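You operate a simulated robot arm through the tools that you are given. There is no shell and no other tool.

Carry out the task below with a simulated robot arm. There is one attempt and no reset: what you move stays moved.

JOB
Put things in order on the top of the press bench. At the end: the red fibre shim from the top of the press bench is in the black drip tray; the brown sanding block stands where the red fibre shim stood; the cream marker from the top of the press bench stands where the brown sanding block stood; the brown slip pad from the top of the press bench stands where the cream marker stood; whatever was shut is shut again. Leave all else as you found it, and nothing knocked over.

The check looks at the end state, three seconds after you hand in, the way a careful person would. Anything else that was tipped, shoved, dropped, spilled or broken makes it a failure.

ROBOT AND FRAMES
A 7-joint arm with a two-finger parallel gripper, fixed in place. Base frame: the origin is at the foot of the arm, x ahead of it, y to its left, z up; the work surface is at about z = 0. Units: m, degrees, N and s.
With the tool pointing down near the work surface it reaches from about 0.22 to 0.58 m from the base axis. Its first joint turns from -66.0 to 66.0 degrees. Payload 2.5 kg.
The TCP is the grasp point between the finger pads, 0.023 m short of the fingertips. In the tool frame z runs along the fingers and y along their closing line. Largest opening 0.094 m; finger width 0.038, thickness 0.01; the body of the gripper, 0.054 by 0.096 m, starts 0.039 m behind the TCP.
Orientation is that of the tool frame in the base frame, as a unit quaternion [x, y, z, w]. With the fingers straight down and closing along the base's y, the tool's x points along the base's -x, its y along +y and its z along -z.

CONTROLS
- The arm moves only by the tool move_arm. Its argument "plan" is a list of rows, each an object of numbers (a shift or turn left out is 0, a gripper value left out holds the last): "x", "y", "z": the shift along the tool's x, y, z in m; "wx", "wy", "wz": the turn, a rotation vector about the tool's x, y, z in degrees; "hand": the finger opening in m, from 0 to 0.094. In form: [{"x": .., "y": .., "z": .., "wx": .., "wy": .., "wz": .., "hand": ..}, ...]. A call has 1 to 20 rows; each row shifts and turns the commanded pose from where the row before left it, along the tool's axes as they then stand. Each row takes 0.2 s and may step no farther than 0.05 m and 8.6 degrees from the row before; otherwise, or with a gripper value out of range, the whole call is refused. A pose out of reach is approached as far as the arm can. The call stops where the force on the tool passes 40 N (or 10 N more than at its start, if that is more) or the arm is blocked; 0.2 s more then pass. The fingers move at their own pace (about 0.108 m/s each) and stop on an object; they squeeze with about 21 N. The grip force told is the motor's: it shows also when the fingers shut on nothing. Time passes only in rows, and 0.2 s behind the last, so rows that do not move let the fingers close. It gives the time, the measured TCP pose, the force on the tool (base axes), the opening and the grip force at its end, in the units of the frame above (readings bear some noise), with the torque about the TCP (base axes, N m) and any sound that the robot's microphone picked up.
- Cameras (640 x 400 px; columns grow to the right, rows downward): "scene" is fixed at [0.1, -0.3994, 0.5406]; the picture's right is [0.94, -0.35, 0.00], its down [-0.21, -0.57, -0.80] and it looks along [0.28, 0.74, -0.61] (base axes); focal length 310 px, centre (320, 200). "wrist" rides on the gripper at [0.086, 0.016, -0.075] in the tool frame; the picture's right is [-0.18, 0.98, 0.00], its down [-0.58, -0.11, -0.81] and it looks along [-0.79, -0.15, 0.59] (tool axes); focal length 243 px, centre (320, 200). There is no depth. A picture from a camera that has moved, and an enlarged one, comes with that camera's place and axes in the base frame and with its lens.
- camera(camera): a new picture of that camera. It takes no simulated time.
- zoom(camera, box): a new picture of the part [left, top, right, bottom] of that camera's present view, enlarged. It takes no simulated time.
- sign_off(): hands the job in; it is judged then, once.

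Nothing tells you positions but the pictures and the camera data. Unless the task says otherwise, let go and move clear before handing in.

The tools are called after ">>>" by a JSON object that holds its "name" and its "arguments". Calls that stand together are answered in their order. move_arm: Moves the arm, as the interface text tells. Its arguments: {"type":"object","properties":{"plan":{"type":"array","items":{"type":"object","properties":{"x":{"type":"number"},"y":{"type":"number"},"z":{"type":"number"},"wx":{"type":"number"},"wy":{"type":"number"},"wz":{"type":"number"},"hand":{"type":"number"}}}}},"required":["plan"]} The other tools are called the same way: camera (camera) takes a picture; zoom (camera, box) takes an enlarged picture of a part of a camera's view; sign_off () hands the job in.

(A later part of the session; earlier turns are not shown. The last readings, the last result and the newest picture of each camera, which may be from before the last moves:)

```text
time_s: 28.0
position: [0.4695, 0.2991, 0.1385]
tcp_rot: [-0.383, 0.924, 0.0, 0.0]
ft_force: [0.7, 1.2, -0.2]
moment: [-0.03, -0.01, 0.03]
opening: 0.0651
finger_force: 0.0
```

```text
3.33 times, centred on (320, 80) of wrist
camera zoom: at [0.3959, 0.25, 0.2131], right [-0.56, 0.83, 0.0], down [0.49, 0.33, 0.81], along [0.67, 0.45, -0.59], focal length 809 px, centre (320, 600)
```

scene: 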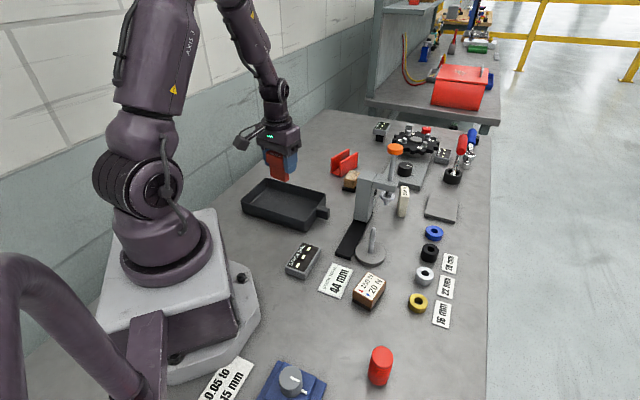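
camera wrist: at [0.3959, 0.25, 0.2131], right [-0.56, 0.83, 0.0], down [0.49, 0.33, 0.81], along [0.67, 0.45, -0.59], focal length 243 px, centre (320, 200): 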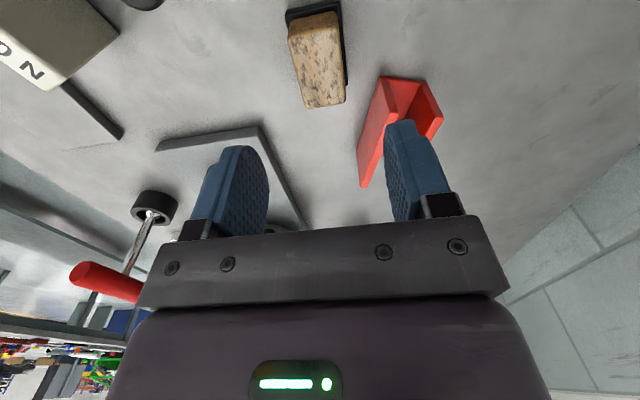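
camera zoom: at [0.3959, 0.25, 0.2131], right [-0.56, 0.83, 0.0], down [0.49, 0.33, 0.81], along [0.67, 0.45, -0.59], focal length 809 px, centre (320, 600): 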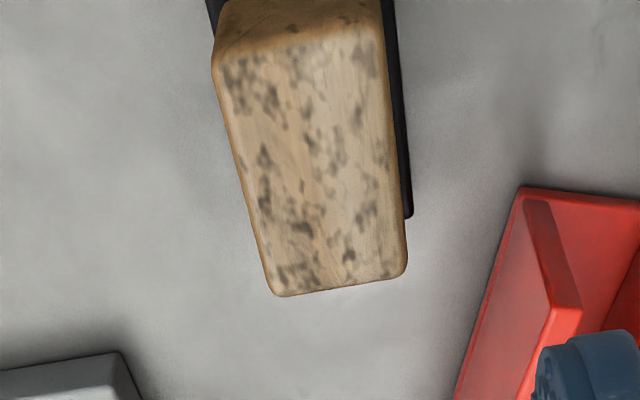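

The cork block sits exactly below the TCP and aligned. I'll narrow the fingers a bit to stay clear of the red channel and descend to grip the body above its sole.

>>> {"name": "move_arm", "arguments": {"plan": [{"z": 0.03, "hand": 0.056}, {"z": 0.03}, {"z": 0.0}]}}

>>> {"name": "camera", "arguments": {"camera": "wrist"}}

>>> {"name": "zoom", "arguments": {"camera": "wrist", "box": [200, 40, 460, 240]}}

>>> {"name": "zoom", "arguments": {"camera": "scene", "box": [310, 120, 430, 220]}}

```text
time_s: 28.8
position: [0.4693, 0.2975, 0.0775]
tcp_rot: [-0.382, 0.924, 0.0, 0.0]
ft_force: [-0.9, 0.7, -0.1]
moment: [-0.01, 0.01, -0.03]
opening: 0.056
finger_force: 0.1
```

```text
taken
camera wrist: at [0.3975, 0.2482, 0.1518], right [-0.56, 0.83, 0.0], down [0.49, 0.33, 0.81], along [0.67, 0.45, -0.59], focal length 243 px, centre (320, 200)
```

wrist: 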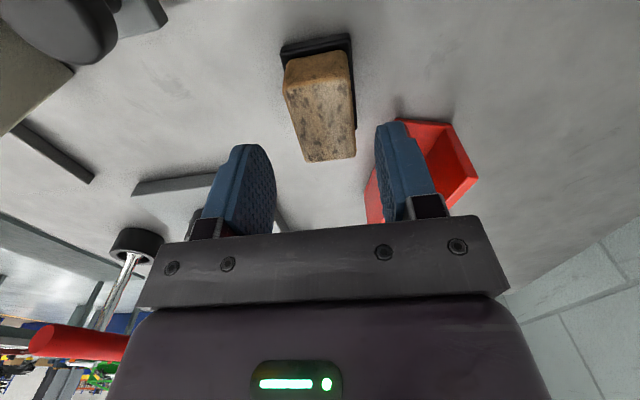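

```text
2.00 times, centred on (330, 140) of wrist
camera zoom: at [0.3975, 0.2482, 0.1518], right [-0.56, 0.83, 0.0], down [0.49, 0.33, 0.81], along [0.67, 0.45, -0.59], focal length 485 px, centre (300, 320)
```

zoom: 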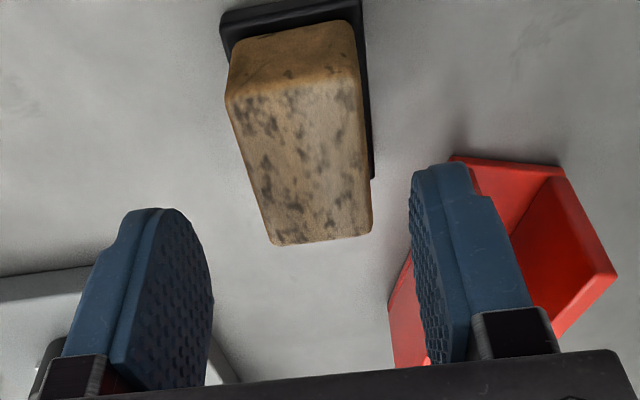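

```text
4.00 times, centred on (370, 170) of scene
camera zoom: at [0.1, -0.3994, 0.5406], right [0.94, -0.35, 0.0], down [-0.21, -0.57, -0.8], along [0.28, 0.74, -0.61], focal length 1238 px, centre (120, 320)
```

zoom: 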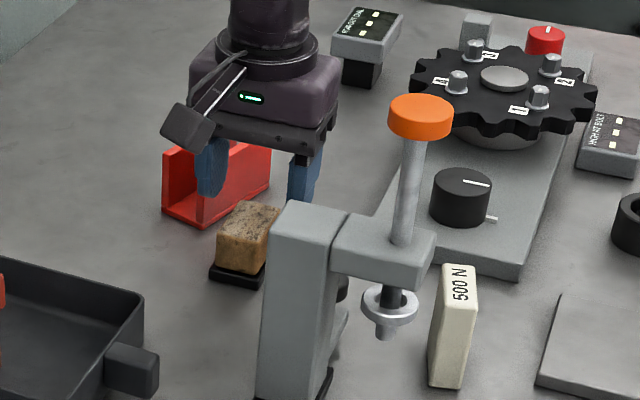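

Block is centred within ~2 mm and the right finger clears the channel. Descending and gripping.

>>> {"name": "move_arm", "arguments": {"plan": [{"y": 0.002, "z": 0.02}, {"z": 0.015}, {"z": 0.005}, {"z": 0.0}, {"hand": 0.02}, {"hand": 0.02}, {"hand": 0.02}]}}

>>> {"name": "camera", "arguments": {"camera": "wrist"}}

>>> {"name": "zoom", "arguments": {"camera": "scene", "box": [310, 120, 430, 220]}}

```text
time_s: 30.4
position: [0.4686, 0.2984, 0.0385]
tcp_rot: [-0.382, 0.924, 0.0, 0.0]
ft_force: [-0.1, 0.6, 0.4]
moment: [-0.02, 0.01, -0.01]
opening: 0.0334
finger_force: 20.7
```

```text
taken
camera wrist: at [0.3956, 0.2489, 0.112], right [-0.56, 0.83, 0.0], down [0.49, 0.33, 0.81], along [0.67, 0.45, -0.59], focal length 243 px, centre (320, 200)
```

wrist: 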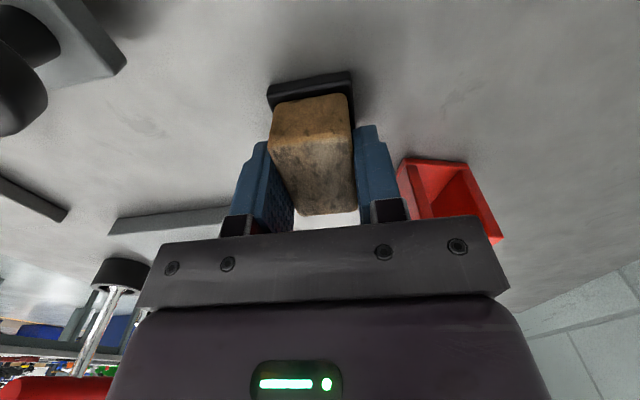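

```text
4.00 times, centred on (370, 170) of scene
camera zoom: at [0.1, -0.3994, 0.5406], right [0.94, -0.35, 0.0], down [-0.21, -0.57, -0.8], along [0.28, 0.74, -0.61], focal length 1238 px, centre (120, 320)
```

zoom: 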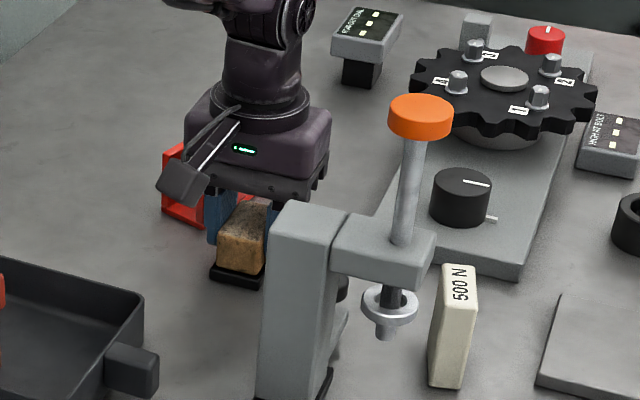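

Gripped (0.033 m). Lift gently and check that the black sole comes along.

>>> {"name": "move_arm", "arguments": {"plan": [{"z": -0.01}, {"z": -0.02}, {"z": -0.02}, {"z": 0.0}]}}

>>> {"name": "camera", "arguments": {"camera": "wrist"}}

>>> {"name": "zoom", "arguments": {"camera": "scene", "box": [310, 120, 430, 220]}}

```text
time_s: 31.4
position: [0.4699, 0.2986, 0.0912]
tcp_rot: [-0.381, 0.924, 0.0, 0.0]
ft_force: [0.5, -1.8, -0.3]
moment: [0.01, -0.01, 0.02]
opening: 0.0333
finger_force: 21.2
```

```text
taken
camera wrist: at [0.3975, 0.2504, 0.164], right [-0.56, 0.83, 0.0], down [0.49, 0.33, 0.81], along [0.67, 0.45, -0.59], focal length 243 px, centre (320, 200)
```

wrist: 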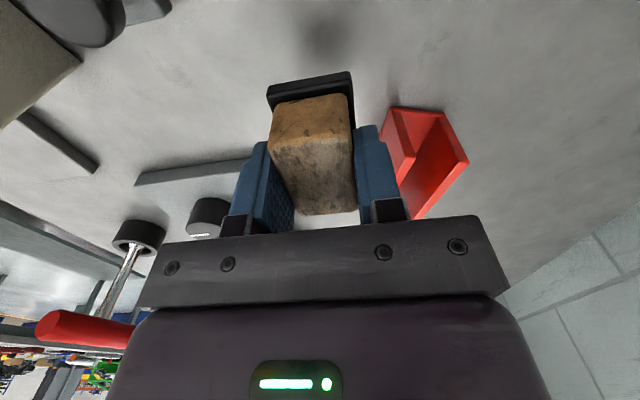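

```text
4.00 times, centred on (370, 170) of scene
camera zoom: at [0.1, -0.3994, 0.5406], right [0.94, -0.35, 0.0], down [-0.21, -0.57, -0.8], along [0.28, 0.74, -0.61], focal length 1238 px, centre (120, 320)
```

zoom: 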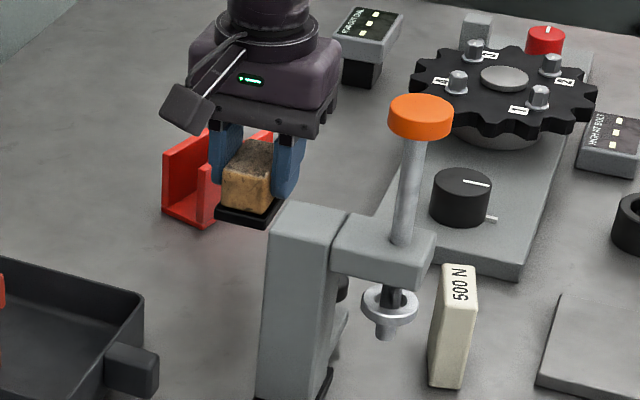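

The sole is part of the block and it lifts cleanly. Carry it to the shim's old place at about (0.392, 0.438).

>>> {"name": "move_arm", "arguments": {"plan": [{"z": -0.03}, {"z": -0.03}, {"x": -0.0109, "y": 0.0383}, {"x": -0.0109, "y": 0.0383}, {"x": -0.0109, "y": 0.0383}, {"x": -0.0109, "y": 0.0383}, {"z": 0.0}, {"z": 0.0}]}}

>>> {"name": "camera", "arguments": {"camera": "scene"}}

>>> {"name": "camera", "arguments": {"camera": "wrist"}}

```text
time_s: 33.2
position: [0.3888, 0.4367, 0.1538]
tcp_rot: [-0.381, 0.925, 0.0, -0.001]
ft_force: [0.7, -0.8, 0.0]
moment: [0.0, 0.01, 0.01]
opening: 0.0336
finger_force: 21.0
```

```text
taken
```

scene: 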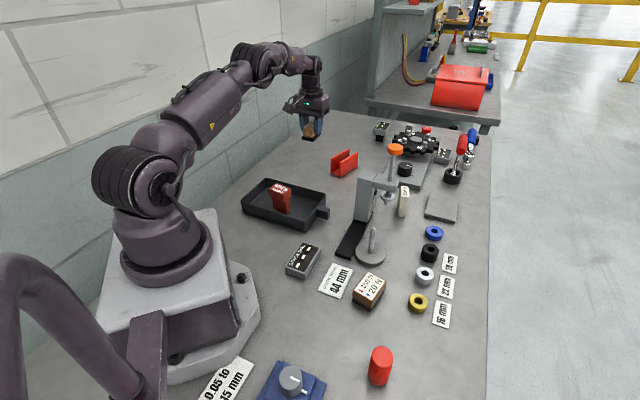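

```text
taken
camera wrist: at [0.3166, 0.3884, 0.2267], right [-0.56, 0.83, 0.0], down [0.49, 0.33, 0.81], along [0.67, 0.45, -0.59], focal length 243 px, centre (320, 200)
```

wrist: 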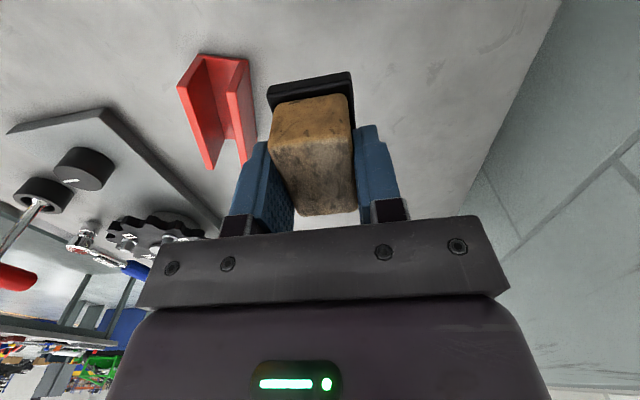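

Close to target; descend to 0.06 and re-read the pose.

>>> {"name": "move_arm", "arguments": {"plan": [{"x": -0.0025, "z": 0.035}, {"z": 0.035}, {"z": 0.022}, {"z": 0.0}, {"z": 0.0}]}}

>>> {"name": "move_arm", "arguments": {"plan": [{"z": 0.0}]}}

>>> {"name": "move_arm", "arguments": {"plan": [{"z": 0.0}]}}

```text
time_s: 34.4
position: [0.3917, 0.4398, 0.0586]
tcp_rot: [-0.382, 0.924, 0.0, 0.0]
ft_force: [-0.2, -0.5, -1.0]
moment: [0.02, -0.01, -0.02]
opening: 0.0339
finger_force: 21.3
```

```text
time_s: 34.8
position: [0.3916, 0.4395, 0.0578]
tcp_rot: [-0.381, 0.924, -0.001, 0.0]
ft_force: [0.3, -0.3, -0.4]
moment: [-0.01, 0.01, 0.0]
opening: 0.0335
finger_force: 21.3
```

```text
time_s: 35.2
position: [0.3919, 0.4399, 0.0588]
tcp_rot: [-0.382, 0.924, 0.0, 0.0]
ft_force: [0.9, 0.3, -0.9]
moment: [0.01, 0.03, 0.02]
opening: 0.0335
finger_force: 20.9
```

Measured about (0.3917, 0.4397); nudging ~1.5 mm and lowering to touchdown.

>>> {"name": "move_arm", "arguments": {"plan": [{"x": 0.001, "y": -0.0014, "z": 0.01}, {"z": 0.007}, {"z": 0.0}]}}

>>> {"name": "move_arm", "arguments": {"plan": [{"z": 0.0015}, {"z": 0.0}]}}

>>> {"name": "move_arm", "arguments": {"plan": [{"z": 0.0015}, {"z": 0.0}]}}

```text
time_s: 36.0
position: [0.3923, 0.4386, 0.041]
tcp_rot: [-0.381, 0.924, 0.0, 0.0]
ft_force: [0.0, 1.1, -0.4]
moment: [-0.01, 0.03, -0.03]
opening: 0.0334
finger_force: 20.8
```

```text
time_s: 36.6
position: [0.3932, 0.4376, 0.0399]
tcp_rot: [-0.381, 0.925, 0.0, 0.0]
ft_force: [0.4, 0.2, -0.8]
moment: [-0.02, 0.02, 0.0]
opening: 0.0336
finger_force: 21.2
```

```text
time_s: 37.2
position: [0.3936, 0.4387, 0.0383]
tcp_rot: [-0.382, 0.924, 0.0, 0.0]
ft_force: [-2.4, -2.2, 7.6]
moment: [-0.2, 0.23, -0.02]
opening: 0.0336
finger_force: 20.8
```

Touchdown felt at (0.393, 0.438). Release and rise.

>>> {"name": "move_arm", "arguments": {"plan": [{"hand": 0.045}, {"hand": 0.06}, {"z": 0.0}, {"z": -0.03}, {"z": -0.04}, {"z": -0.05}]}}

>>> {"name": "camera", "arguments": {"camera": "wrist"}}

>>> {"name": "zoom", "arguments": {"camera": "scene", "box": [240, 110, 420, 230]}}

```text
time_s: 38.6
position: [0.3925, 0.4386, 0.1578]
tcp_rot: [-0.382, 0.924, 0.0, 0.0]
ft_force: [0.0, 0.7, 0.3]
moment: [-0.03, 0.03, 0.02]
opening: 0.0601
finger_force: 0.2
```

```text
taken
camera wrist: at [0.3204, 0.3897, 0.2303], right [-0.56, 0.83, 0.0], down [0.49, 0.33, 0.81], along [0.67, 0.45, -0.59], focal length 243 px, centre (320, 200)
```

wrist: 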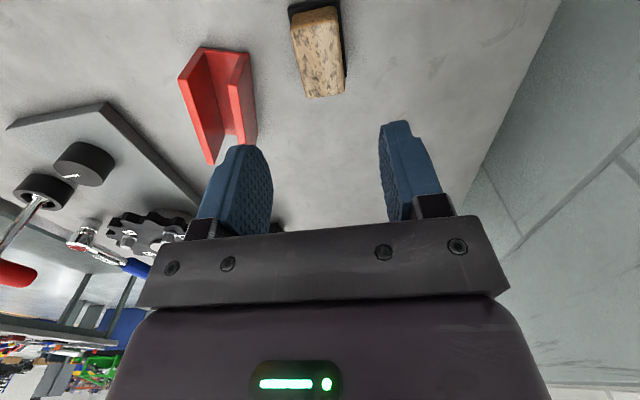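

```text
3.33 times, centred on (330, 170) of scene
camera zoom: at [0.1, -0.3994, 0.5406], right [0.94, -0.35, 0.0], down [-0.21, -0.57, -0.8], along [0.28, 0.74, -0.61], focal length 1032 px, centre (287, 300)
```

zoom: 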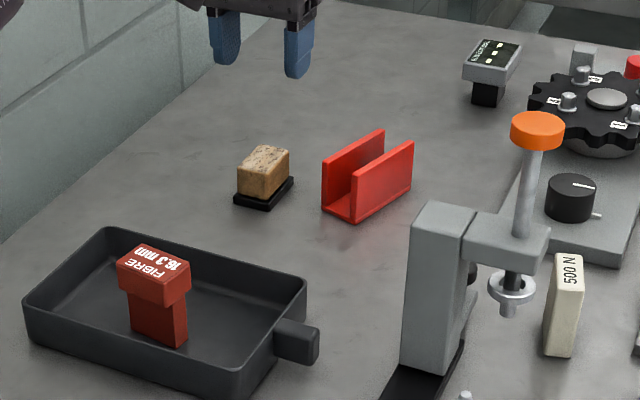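

Sanding block stands at the shim's old spot. For the cream marker beside the press I want the camera on the far side away from the press, so I rise to z≈0.31, move above the marker, and then turn the wrist.

>>> {"name": "move_arm", "arguments": {"plan": [{"z": -0.038}, {"z": -0.038}, {"z": -0.038}, {"z": -0.038}, {"x": 0.01375, "y": -0.03925}, {"x": 0.01375, "y": -0.03925}, {"x": 0.01375, "y": -0.03925}, {"x": 0.01375, "y": -0.03925}, {"x": 0.01375, "y": -0.03925}, {"x": 0.01375, "y": -0.03925}, {"x": 0.01375, "y": -0.03925}, {"x": 0.01375, "y": -0.03925}]}}

>>> {"name": "camera", "arguments": {"camera": "wrist"}}

>>> {"name": "camera", "arguments": {"camera": "scene"}}

```text
time_s: 41.2
position: [0.5551, 0.1513, 0.3178]
tcp_rot: [-0.382, 0.924, -0.001, 0.0]
ft_force: [0.5, -1.4, -0.9]
moment: [0.0, -0.02, -0.01]
opening: 0.0601
finger_force: 0.1
out of reach, approached as far as the arm can: row 4, 5, 6, 7, 8, 9, 12
```

```text
taken
camera wrist: at [0.4832, 0.1026, 0.3917], right [-0.56, 0.83, 0.0], down [0.49, 0.33, 0.81], along [0.67, 0.46, -0.59], focal length 243 px, centre (320, 200)
```

wrist: 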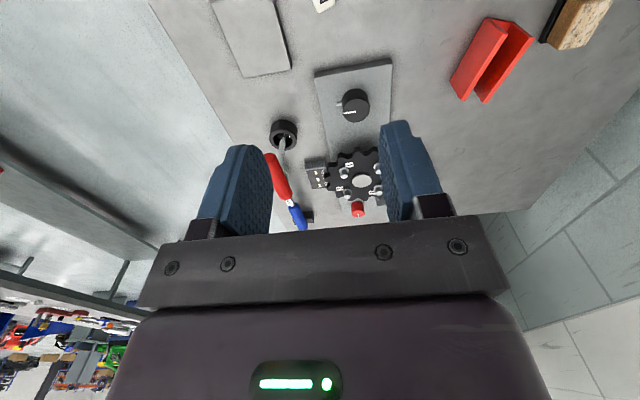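

```text
taken
```

scene: 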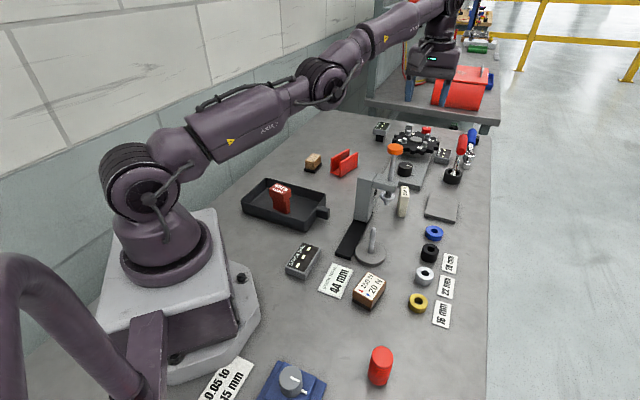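

Near the reach limit up here. I'll come back in slightly and then turn the wrist to bring the camera to the far side.

>>> {"name": "move_arm", "arguments": {"plan": [{"x": 0.012, "y": 0.012, "z": 0.01}, {"x": 0.006, "y": 0.006, "z": 0.01}, {"wz": 8.5}, {"wz": 8.5}, {"wz": 8.5}, {"wz": 8.5}, {"wz": 8.5}, {"wz": 8.5}, {"wz": 8.5}, {"wz": 8.5}, {"wz": 8.5}]}}

>>> {"name": "move_arm", "arguments": {"plan": [{"wz": 8.5}, {"wz": 8.5}, {"wz": 8.5}, {"wz": 8.5}, {"wz": 8.5}, {"wz": 8.5}, {"wz": 8.5}, {"wz": 8.5}, {"wz": 8.5}]}}

>>> {"name": "camera", "arguments": {"camera": "wrist"}}

```text
time_s: 43.6
position: [0.5582, 0.1543, 0.3104]
tcp_rot: [0.273, 0.962, 0.0, 0.0]
ft_force: [0.5, -0.9, 0.4]
moment: [0.01, 0.01, -0.01]
opening: 0.0602
finger_force: 0.1
out of reach, approached as far as the arm can: row 1, 2
```

```text
time_s: 45.6
position: [0.5564, 0.1554, 0.3089]
tcp_rot: [0.81, 0.586, 0.0, 0.001]
ft_force: [-1.4, -1.7, 0.1]
moment: [-0.02, -0.01, -0.02]
opening: 0.06
finger_force: 0.1
```

```text
taken
camera wrist: at [0.5992, 0.2336, 0.3826], right [0.88, -0.48, 0.0], down [-0.29, -0.52, 0.81], along [-0.39, -0.71, -0.59], focal length 243 px, centre (320, 200)
```

wrist: 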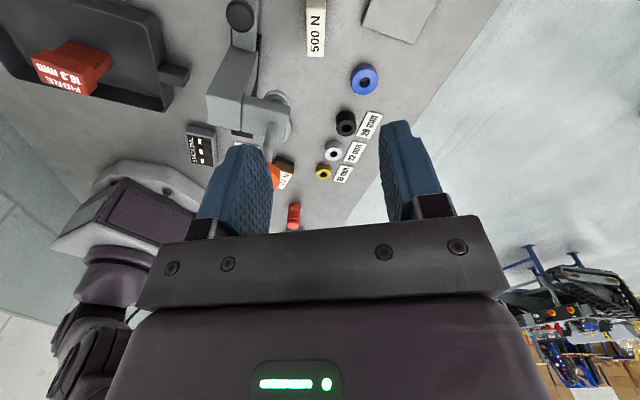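

Wrist turn works; the marker is visible at top centre. Zooming to localise it.

>>> {"name": "zoom", "arguments": {"camera": "wrist", "box": [200, 0, 440, 150]}}

>>> {"name": "zoom", "arguments": {"camera": "wrist", "box": [270, 0, 370, 70]}}

```text
2.67 times, centred on (320, 75) of wrist
camera zoom: at [0.5992, 0.2336, 0.3826], right [0.88, -0.48, 0.0], down [-0.29, -0.52, 0.81], along [-0.39, -0.71, -0.59], focal length 647 px, centre (320, 533)
```

zoom: 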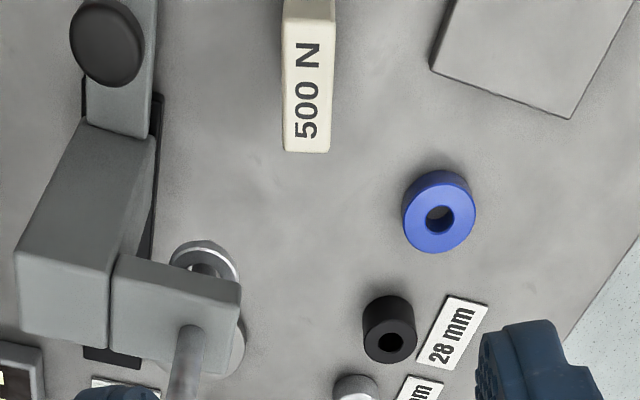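

```text
5.71 times, centred on (320, 35) of wrist
camera zoom: at [0.5992, 0.2336, 0.3826], right [0.88, -0.48, 0.0], down [-0.29, -0.52, 0.81], along [-0.39, -0.71, -0.59], focal length 1386 px, centre (320, 1143)
```

zoom: 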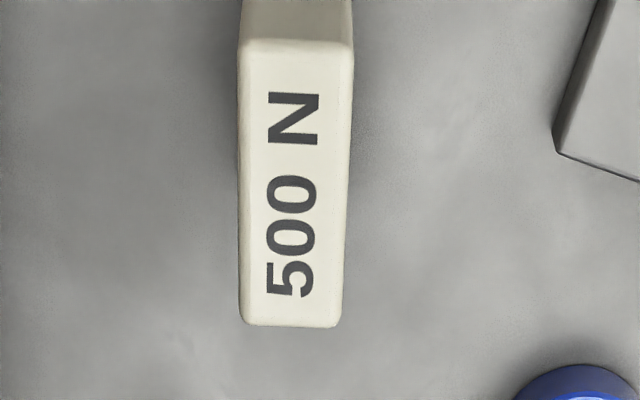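

Marker's top is centred near (0.541, 0.139) with its long axis at ~59°. Align the wrist, centre over it and descend part-way.

>>> {"name": "move_arm", "arguments": {"plan": [{"wz": 6.35}, {"wz": 6.35}, {"x": -0.0173, "y": -0.0043}, {"z": 0.03}, {"z": 0.03}, {"z": 0.03}, {"z": 0.015}, {"z": 0.0}]}}

>>> {"name": "camera", "arguments": {"camera": "wrist"}}

>>> {"name": "zoom", "arguments": {"camera": "wrist", "box": [240, 0, 400, 110]}}

>>> {"name": "zoom", "arguments": {"camera": "scene", "box": [340, 60, 500, 230]}}

```text
time_s: 47.4
position: [0.5778, 0.151, 0.21]
tcp_rot: [0.869, 0.494, 0.0, 0.0]
ft_force: [0.2, 1.0, -0.9]
moment: [0.04, 0.02, -0.02]
opening: 0.0602
finger_force: 0.0
out of reach, approached as far as the arm can: row 3, 4, 5, 6
```

```text
taken
camera wrist: at [0.6363, 0.2178, 0.2832], right [0.75, -0.66, 0.0], down [-0.39, -0.44, 0.81], along [-0.53, -0.6, -0.59], focal length 243 px, centre (320, 200)
```

wrist: 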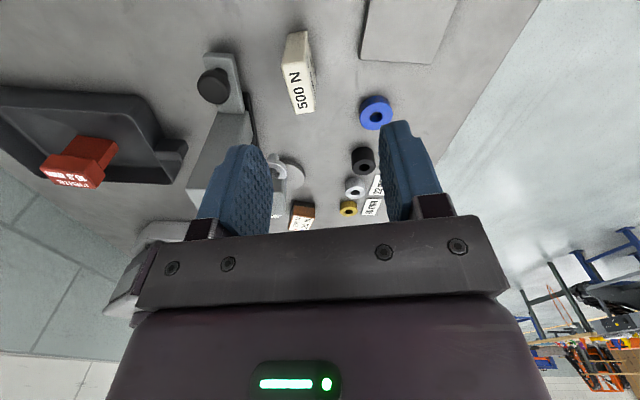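

```text
3.64 times, centred on (320, 55) of wrist
camera zoom: at [0.6363, 0.2178, 0.2832], right [0.75, -0.66, 0.0], down [-0.39, -0.44, 0.81], along [-0.53, -0.6, -0.59], focal length 882 px, centre (320, 727)
```

zoom: 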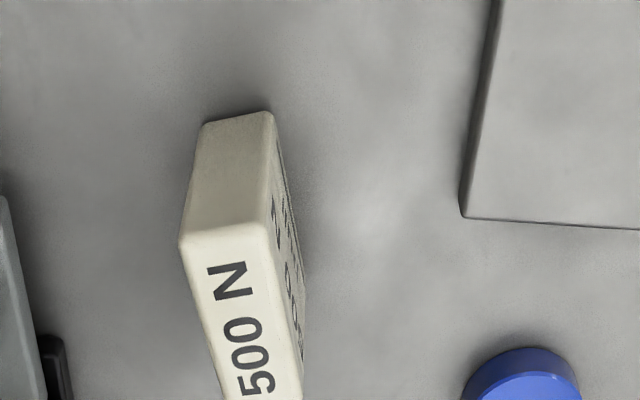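

```text
2.35 times, centred on (420, 145) of scene
camera zoom: at [0.1, -0.3994, 0.5406], right [0.94, -0.35, 0.0], down [-0.21, -0.57, -0.8], along [0.28, 0.74, -0.61], focal length 728 px, centre (85, 329)
```

zoom: 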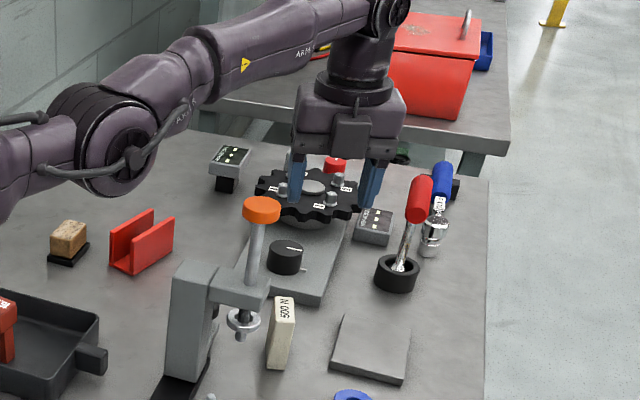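

The commanded path drifted because of the reach limit; I'm now at (0.578, 0.151, 0.21). There's also text on the marker's side — let me read it.

>>> {"name": "zoom", "arguments": {"camera": "wrist", "box": [270, 25, 340, 120]}}

>>> {"name": "camera", "arguments": {"camera": "scene"}}

```text
4.21 times, centred on (305, 72) of wrist
camera zoom: at [0.6363, 0.2178, 0.2832], right [0.75, -0.66, 0.0], down [-0.39, -0.44, 0.81], along [-0.53, -0.6, -0.59], focal length 1022 px, centre (383, 737)
```

zoom: 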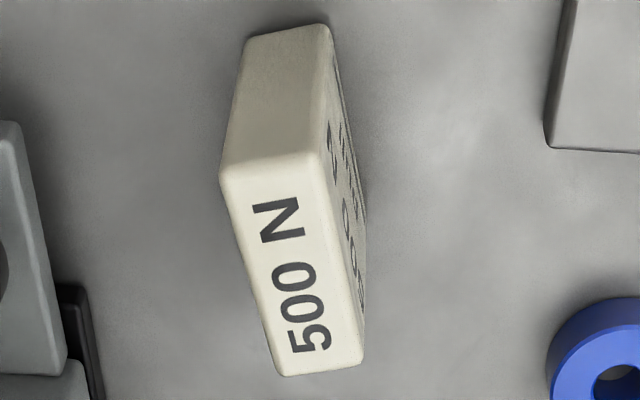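

```text
taken
```

scene: 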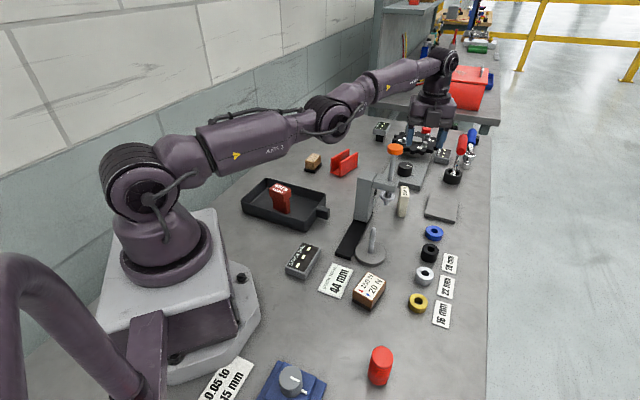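

>>> {"name": "zoom", "arguments": {"camera": "scene", "box": [390, 40, 490, 160]}}

>>> {"name": "zoom", "arguments": {"camera": "scene", "box": [340, 130, 440, 250]}}

```text
3.33 times, centred on (440, 100) of scene
camera zoom: at [0.1, -0.3994, 0.5406], right [0.94, -0.35, 0.0], down [-0.21, -0.57, -0.8], along [0.28, 0.74, -0.61], focal length 1032 px, centre (-80, 533)
```

zoom: 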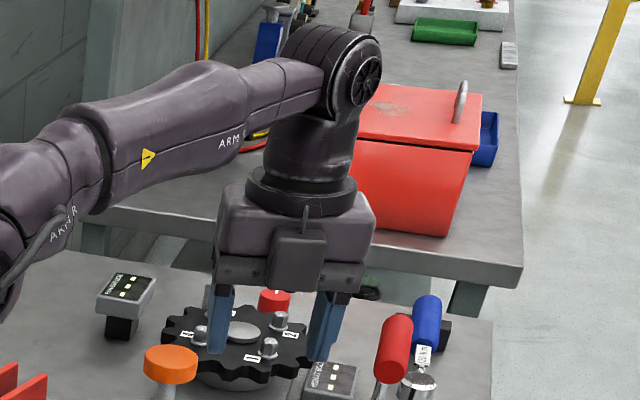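

```text
3.33 times, centred on (390, 190) of scene
camera zoom: at [0.1, -0.3994, 0.5406], right [0.94, -0.35, 0.0], down [-0.21, -0.57, -0.8], along [0.28, 0.74, -0.61], focal length 1032 px, centre (87, 233)
```

zoom: 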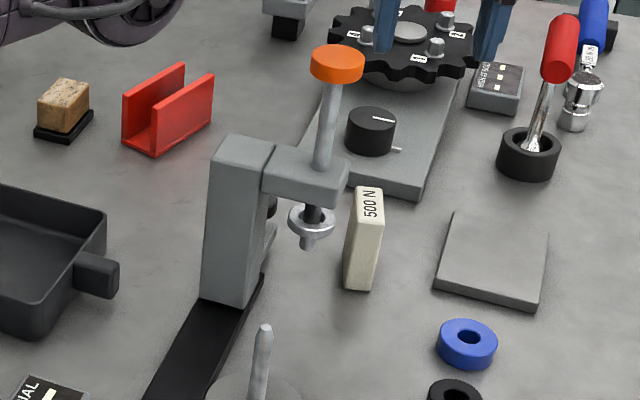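

>>> {"name": "zoom", "arguments": {"camera": "scene", "box": [405, 85, 465, 155]}}

```text
5.71 times, centred on (435, 120) of scene
camera zoom: at [0.1, -0.3994, 0.5406], right [0.94, -0.35, 0.0], down [-0.21, -0.57, -0.8], along [0.28, 0.74, -0.61], focal length 1769 px, centre (-337, 657)
```

zoom: 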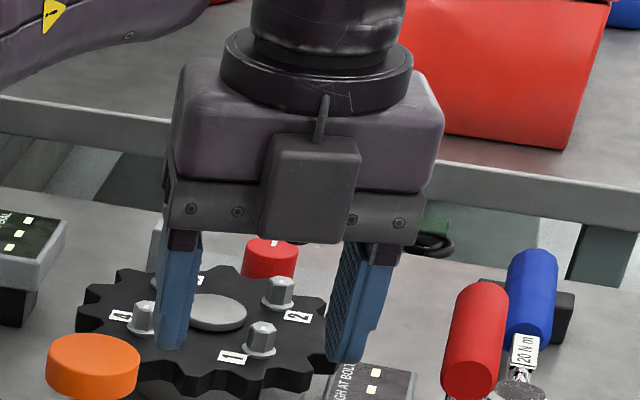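

The box on the hand's other side clears the press. Marker measured at about (0.541, 0.138), height ≈0.072, width 0.02. Move over it (biased 6 mm away from the press ram) and descend to just above it.

>>> {"name": "move_arm", "arguments": {"plan": [{"x": -0.0117, "y": -0.0122}, {"x": -0.0116, "y": -0.0121}, {"z": 0.03}, {"z": 0.03}, {"z": 0.0}, {"z": 0.0}]}}

>>> {"name": "camera", "arguments": {"camera": "wrist"}}

>>> {"name": "zoom", "arguments": {"camera": "wrist", "box": [240, 40, 400, 160]}}

>>> {"name": "zoom", "arguments": {"camera": "scene", "box": [350, 80, 470, 220]}}

```text
time_s: 48.8
position: [0.581, 0.1518, 0.1514]
tcp_rot: [0.87, 0.493, -0.001, 0.0]
ft_force: [0.1, 0.0, 0.3]
moment: [0.0, -0.03, 0.0]
opening: 0.0601
finger_force: 0.0
out of reach, approached as far as the arm can: row 1, 2, 4
```

```text
taken
camera wrist: at [0.6397, 0.2189, 0.2235], right [0.75, -0.66, 0.0], down [-0.39, -0.44, 0.81], along [-0.53, -0.61, -0.59], focal length 243 px, centre (320, 200)
```

wrist: 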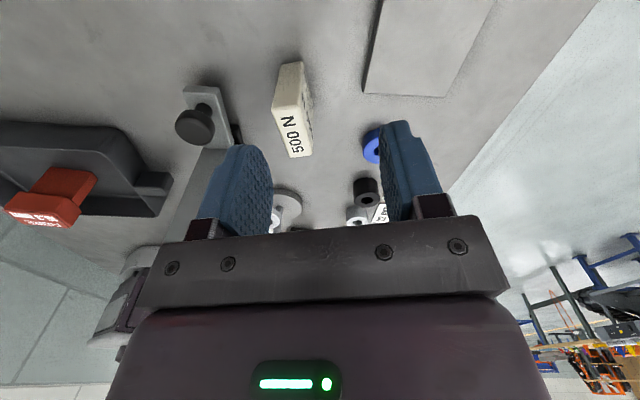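

```text
3.33 times, centred on (320, 100) of wrist
camera zoom: at [0.6397, 0.2189, 0.2235], right [0.75, -0.66, 0.0], down [-0.39, -0.44, 0.81], along [-0.53, -0.61, -0.59], focal length 809 px, centre (320, 533)
```

zoom: 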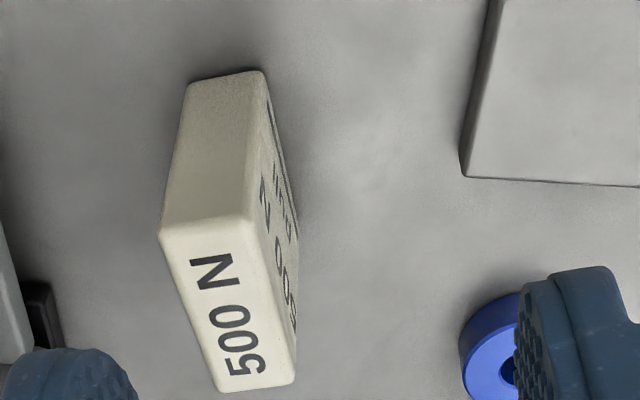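

```text
2.86 times, centred on (410, 150) of scene
camera zoom: at [0.1, -0.3994, 0.5406], right [0.94, -0.35, 0.0], down [-0.21, -0.57, -0.8], along [0.28, 0.74, -0.61], focal length 884 px, centre (63, 343)
```

zoom: 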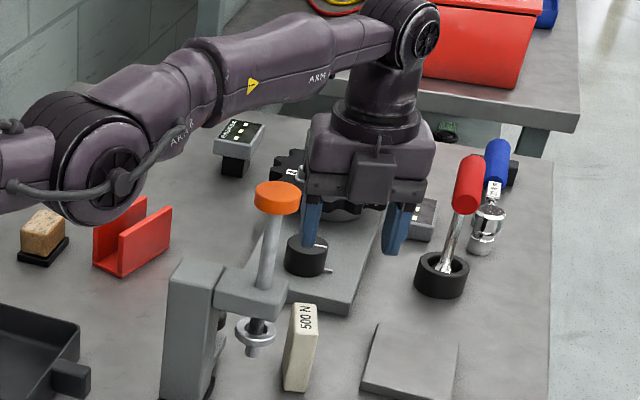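

The arm got fully stretched at height, which blocks inward motion. I'll swing left away from the press at a moderate height and fold the elbow back there, over clear bench.

>>> {"name": "move_arm", "arguments": {"plan": [{"z": -0.03}, {"z": -0.02}, {"x": 0.0209, "y": -0.0356}, {"x": 0.0209, "y": -0.0356}, {"x": 0.0209, "y": -0.0356}, {"x": 0.0209, "y": -0.0356}, {"z": 0.0}]}}

>>> {"name": "camera", "arguments": {"camera": "scene"}}

```text
time_s: 50.4
position: [0.5155, 0.3042, 0.2058]
tcp_rot: [0.869, 0.494, -0.001, 0.0]
ft_force: [-1.0, -0.1, -0.1]
moment: [0.0, -0.04, 0.0]
opening: 0.06
finger_force: 0.1
out of reach, approached as far as the arm can: row 3, 4, 5
```

```text
taken
```

scene: 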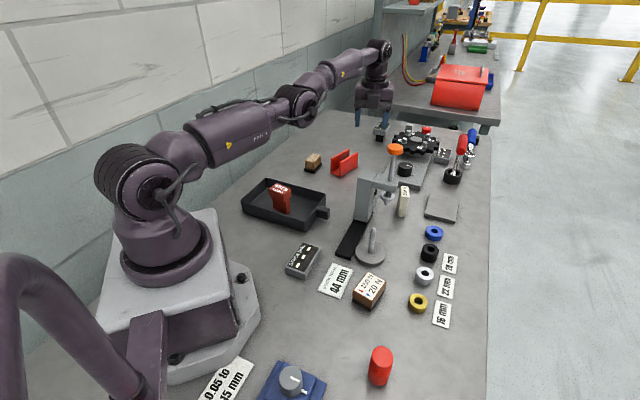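

>>> {"name": "move_arm", "arguments": {"plan": [{"x": -0.0263, "y": -0.0144}, {"x": -0.0263, "y": -0.0144}, {"z": 0.0}]}}

```text
time_s: 51.2
position: [0.5152, 0.3032, 0.2071]
tcp_rot: [0.87, 0.494, 0.0, 0.0]
ft_force: [0.5, 0.5, 0.3]
moment: [0.0, -0.01, -0.01]
opening: 0.0597
finger_force: 0.1
out of reach, approached as far as the arm can: row 1, 2
```

Inward motion is blocked near the straight-arm singularity. I'll try extending slightly outward and then back in.

>>> {"name": "move_arm", "arguments": {"plan": [{"x": 0.0175, "y": 0.0096}, {"x": 0.0175, "y": 0.0096}, {"x": -0.0263, "y": -0.0144}, {"x": -0.0263, "y": -0.0144}, {"z": 0.0}]}}

```text
time_s: 52.4
position: [0.5155, 0.3043, 0.2051]
tcp_rot: [0.87, 0.493, 0.0, 0.001]
ft_force: [-0.7, -0.2, 1.6]
moment: [-0.01, -0.03, -0.02]
opening: 0.0601
finger_force: 0.0
out of reach, approached as far as the arm can: row 1, 2, 3, 4
```

Still stuck radially. I'll try combining upward and inward motion so the elbow gets flexed.

>>> {"name": "move_arm", "arguments": {"plan": [{"x": -0.0175, "y": -0.0096, "z": -0.04}, {"x": -0.0175, "y": -0.0096, "z": -0.04}, {"z": 0.0}]}}

```text
time_s: 53.2
position: [0.501, 0.2972, 0.2944]
tcp_rot: [0.869, 0.494, -0.001, 0.0]
ft_force: [-0.3, 0.1, 0.0]
moment: [-0.03, 0.0, 0.04]
opening: 0.0602
finger_force: 0.1
out of reach, approached as far as the arm can: row 1, 2
```

>>> {"name": "move_arm", "arguments": {"plan": [{"x": -0.0319, "y": 0.0168}, {"x": -0.0319, "y": 0.0168}, {"z": 0.0}]}}

>>> {"name": "camera", "arguments": {"camera": "scene"}}

```text
time_s: 54.0
position: [0.5272, 0.2406, 0.3008]
tcp_rot: [0.869, 0.495, 0.0, 0.0]
ft_force: [-0.4, 0.6, -0.4]
moment: [0.01, 0.01, 0.02]
opening: 0.06
finger_force: 0.0
out of reach, approached as far as the arm can: row 1, 2
```

```text
taken
```

scene: 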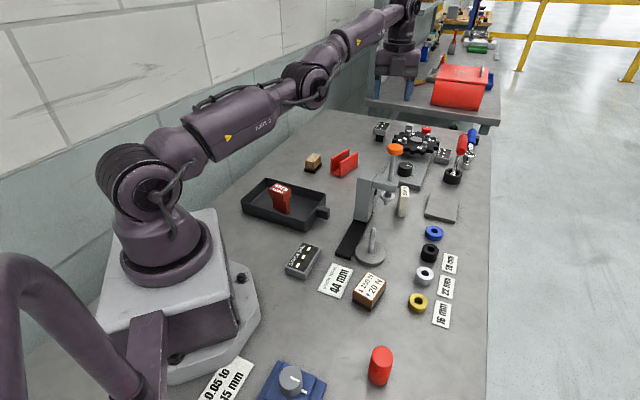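

>>> {"name": "move_arm", "arguments": {"plan": [{"x": -0.0319, "y": 0.0168}, {"x": -0.0319, "y": 0.0168}, {"x": -0.0319, "y": 0.0168}, {"z": 0.0}]}}

```text
time_s: 55.0
position: [0.5585, 0.1421, 0.3131]
tcp_rot: [0.87, 0.494, 0.0, 0.0]
ft_force: [0.5, 0.3, 0.2]
moment: [-0.02, -0.01, -0.03]
opening: 0.0602
finger_force: 0.0
out of reach, approached as far as the arm can: row 1, 2, 3
```

>>> {"name": "move_arm", "arguments": {"plan": [{"x": -0.0141, "y": -0.0141}, {"x": -0.0141, "y": -0.0141}, {"x": -0.0141, "y": -0.0141}, {"x": -0.0141, "y": -0.0141}, {"x": -0.0141, "y": -0.0141}, {"x": -0.0141, "y": -0.0141}, {"x": -0.0141, "y": -0.0141}, {"x": -0.0141, "y": -0.0141}]}}

```text
time_s: 56.8
position: [0.4061, 0.1049, 0.3119]
tcp_rot: [0.87, 0.494, 0.0, 0.001]
ft_force: [0.3, -0.1, 0.9]
moment: [-0.01, 0.02, -0.02]
opening: 0.0601
finger_force: 0.1
out of reach, approached as far as the arm can: row 1
```

The elbow unlocked; I'm now at (0.406, 0.105, 0.312) above the press. Checking the arm's configuration.

>>> {"name": "camera", "arguments": {"camera": "scene"}}

>>> {"name": "camera", "arguments": {"camera": "wrist"}}

```text
taken
```

scene: 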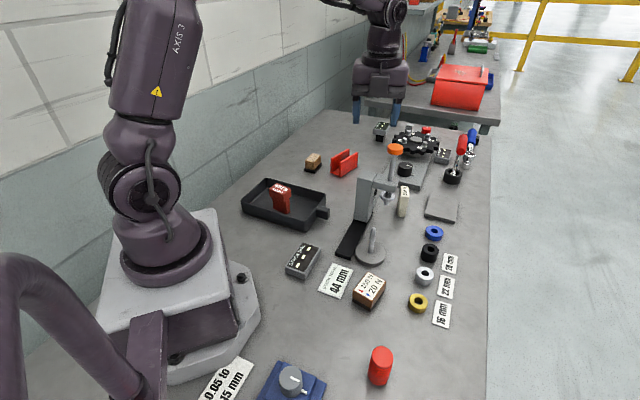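

```text
taken
camera wrist: at [0.4645, 0.1719, 0.385], right [0.75, -0.66, 0.0], down [-0.39, -0.44, 0.81], along [-0.53, -0.6, -0.59], focal length 243 px, centre (320, 200)
```

wrist: 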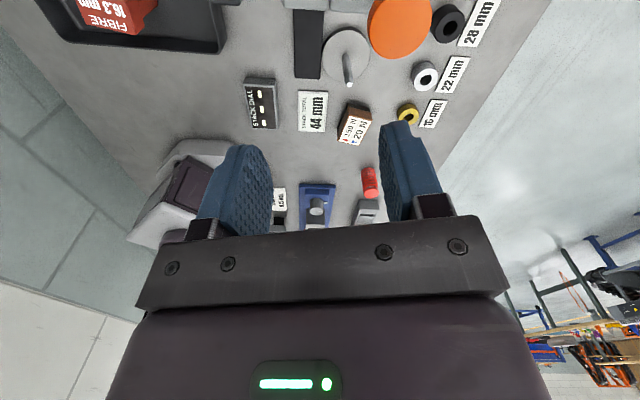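

Arm is folded normally again. Now go back out to the marker at a height that stays well inside the reach envelope.

>>> {"name": "move_arm", "arguments": {"plan": [{"x": 0.0207, "y": 0.02}, {"x": 0.0207, "y": 0.02}, {"x": 0.0207, "y": 0.02}, {"x": 0.0207, "y": 0.02, "z": 0.01}, {"x": 0.0207, "y": 0.02, "z": 0.015}, {"z": 0.03}, {"z": 0.03}, {"z": 0.0}]}}

>>> {"name": "camera", "arguments": {"camera": "wrist"}}

>>> {"name": "zoom", "arguments": {"camera": "wrist", "box": [240, 0, 400, 110]}}

>>> {"name": "zoom", "arguments": {"camera": "scene", "box": [350, 80, 470, 220]}}

```text
time_s: 58.6
position: [0.5439, 0.1425, 0.2242]
tcp_rot: [0.869, 0.494, 0.0, 0.0]
ft_force: [0.2, 0.4, 0.6]
moment: [0.03, 0.0, 0.0]
opening: 0.0604
finger_force: 0.1
```

```text
taken
camera wrist: at [0.6032, 0.2108, 0.2983], right [0.75, -0.66, 0.0], down [-0.39, -0.44, 0.81], along [-0.53, -0.61, -0.59], focal length 243 px, centre (320, 200)
```

wrist: 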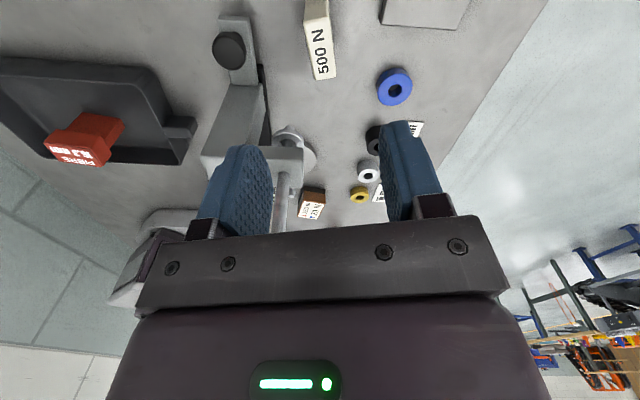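

```text
3.64 times, centred on (320, 55) of wrist
camera zoom: at [0.6032, 0.2108, 0.2983], right [0.75, -0.66, 0.0], down [-0.39, -0.44, 0.81], along [-0.53, -0.61, -0.59], focal length 882 px, centre (320, 727)
```

zoom: 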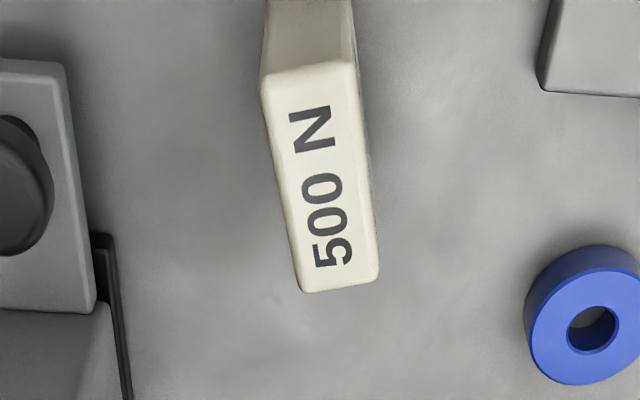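

```text
2.86 times, centred on (410, 150) of scene
camera zoom: at [0.1, -0.3994, 0.5406], right [0.94, -0.35, 0.0], down [-0.21, -0.57, -0.8], along [0.28, 0.74, -0.61], focal length 884 px, centre (63, 343)
```

zoom: 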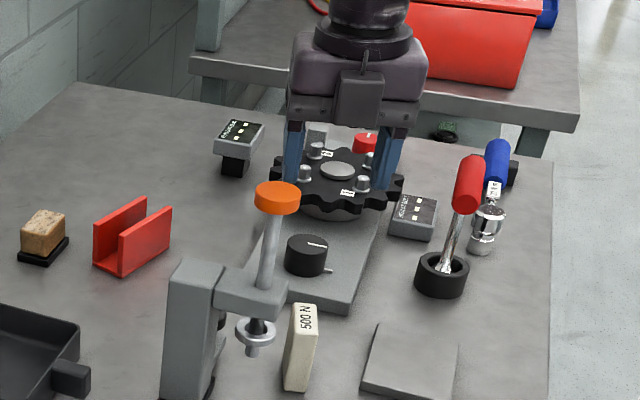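

Marker lies exactly between the fingers in y and 6 mm offset in x as intended. Descend to z≈0.12 and check clearance with the press.

>>> {"name": "move_arm", "arguments": {"plan": [{"z": 0.035}, {"z": 0.035}, {"z": 0.034}, {"z": 0.0}]}}

>>> {"name": "camera", "arguments": {"camera": "wrist"}}

>>> {"name": "zoom", "arguments": {"camera": "scene", "box": [350, 80, 470, 220]}}

```text
time_s: 59.6
position: [0.5439, 0.1432, 0.1235]
tcp_rot: [0.87, 0.493, 0.001, 0.0]
ft_force: [0.2, 0.8, 0.1]
moment: [0.04, -0.04, 0.01]
opening: 0.0599
finger_force: 0.1
```

```text
taken
camera wrist: at [0.6031, 0.2093, 0.1964], right [0.75, -0.66, 0.0], down [-0.39, -0.44, 0.81], along [-0.53, -0.61, -0.59], focal length 243 px, centre (320, 200)
```

wrist: 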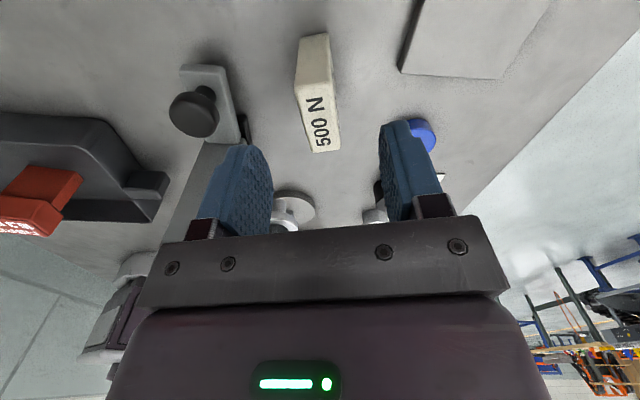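

```text
2.86 times, centred on (410, 150) of scene
camera zoom: at [0.1, -0.3994, 0.5406], right [0.94, -0.35, 0.0], down [-0.21, -0.57, -0.8], along [0.28, 0.74, -0.61], focal length 884 px, centre (63, 343)
```

zoom: 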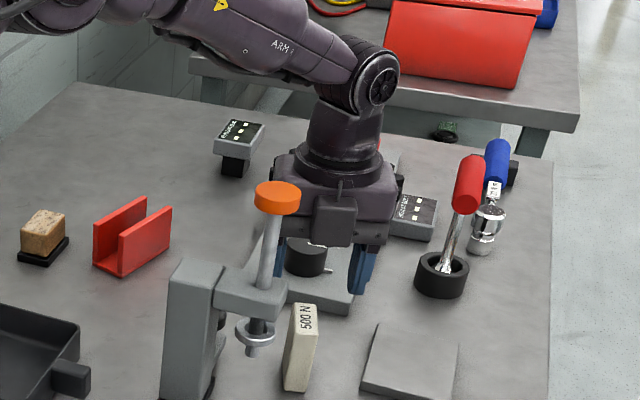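

Clearances look fine. Descend to z≈0.045 and close on the marker.

>>> {"name": "move_arm", "arguments": {"plan": [{"z": 0.03}, {"z": 0.025}, {"z": 0.015}, {"z": 0.0085}, {"z": 0.0}]}}

>>> {"name": "camera", "arguments": {"camera": "wrist"}}

>>> {"name": "zoom", "arguments": {"camera": "scene", "box": [350, 80, 470, 220]}}

```text
time_s: 60.8
position: [0.5435, 0.1419, 0.0431]
tcp_rot: [0.869, 0.495, 0.0, 0.0]
ft_force: [-0.4, -0.7, -0.2]
moment: [0.03, -0.03, 0.01]
opening: 0.0601
finger_force: 0.0
```

```text
taken
camera wrist: at [0.6019, 0.2086, 0.1165], right [0.75, -0.66, 0.0], down [-0.39, -0.44, 0.81], along [-0.53, -0.6, -0.59], focal length 243 px, centre (320, 200)
```

wrist: 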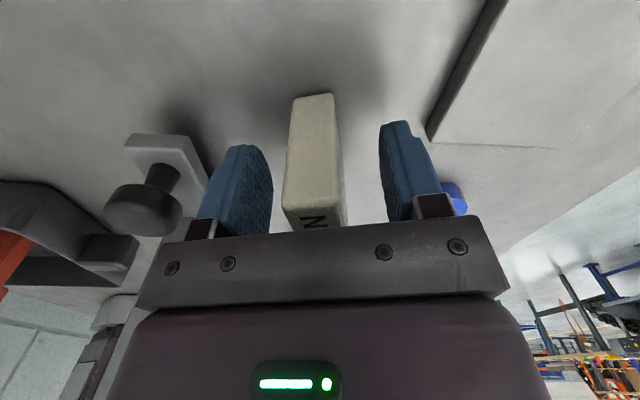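

```text
2.86 times, centred on (410, 150) of scene
camera zoom: at [0.1, -0.3994, 0.5406], right [0.94, -0.35, 0.0], down [-0.21, -0.57, -0.8], along [0.28, 0.74, -0.61], focal length 884 px, centre (63, 343)
```

zoom: 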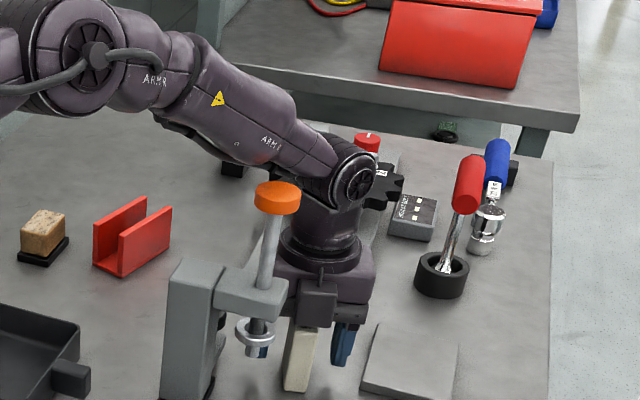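

Marker is between the fingers without contact. Close.

>>> {"name": "move_arm", "arguments": {"plan": [{"hand": 0.03}, {"hand": 0.01}, {"hand": 0.01}, {"hand": 0.01}]}}

>>> {"name": "camera", "arguments": {"camera": "wrist"}}

```text
time_s: 61.8
position: [0.5432, 0.1422, 0.0434]
tcp_rot: [0.869, 0.494, 0.0, 0.0]
ft_force: [0.0, 0.7, -1.0]
moment: [0.02, -0.01, 0.0]
opening: 0.0214
finger_force: 21.2
```

```text
taken
camera wrist: at [0.6018, 0.2087, 0.1166], right [0.75, -0.66, 0.0], down [-0.39, -0.44, 0.81], along [-0.53, -0.6, -0.59], focal length 243 px, centre (320, 200)
```

wrist: 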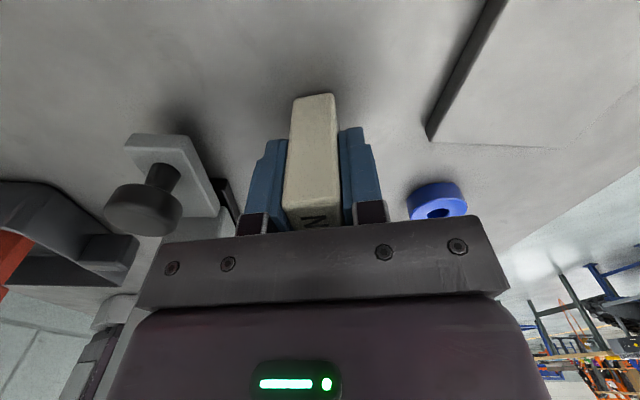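

Marker gripped (0.021). Its original place was about (0.540, 0.137). Lift straight up, then carry it to the sanding block's old place (0.469, 0.2995).

>>> {"name": "move_arm", "arguments": {"plan": [{"z": -0.02}, {"z": -0.04}, {"z": -0.04}, {"z": -0.037}, {"x": 0.0206, "y": -0.029}, {"x": 0.0206, "y": -0.029}, {"x": 0.0206, "y": -0.029}, {"x": 0.0206, "y": -0.029}, {"x": 0.0206, "y": -0.029}, {"wz": -5}, {"wz": -5}, {"z": 0.0}]}}

>>> {"name": "camera", "arguments": {"camera": "wrist"}}

>>> {"name": "camera", "arguments": {"camera": "scene"}}

```text
time_s: 64.4
position: [0.4723, 0.3034, 0.179]
tcp_rot: [0.823, 0.568, 0.0, 0.0]
ft_force: [-0.1, 0.6, -1.0]
moment: [0.0, 0.0, 0.03]
opening: 0.0214
finger_force: 21.1
```

```text
taken
camera wrist: at [0.5185, 0.3797, 0.2524], right [0.85, -0.52, 0.0], down [-0.31, -0.51, 0.81], along [-0.42, -0.69, -0.59], focal length 243 px, centre (320, 200)
```

wrist: 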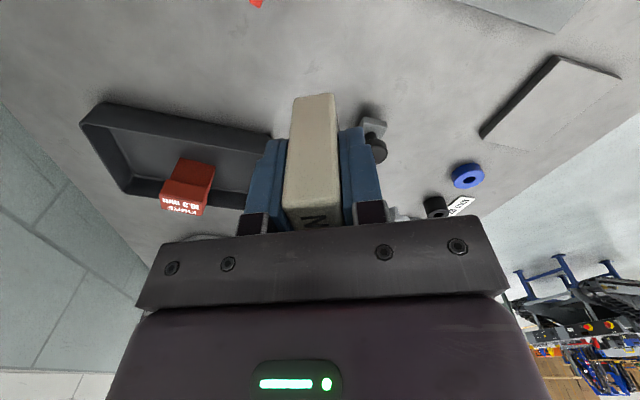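

```text
taken
```

scene: 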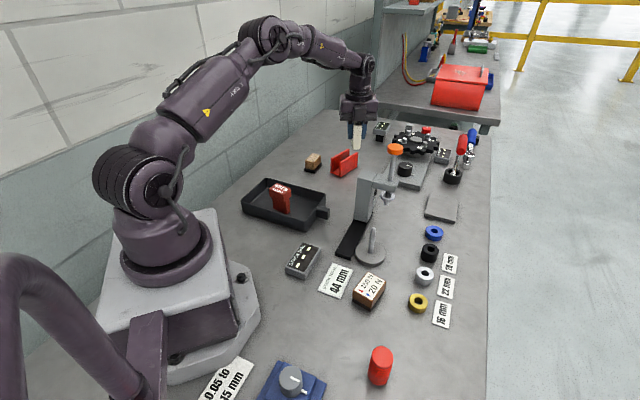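

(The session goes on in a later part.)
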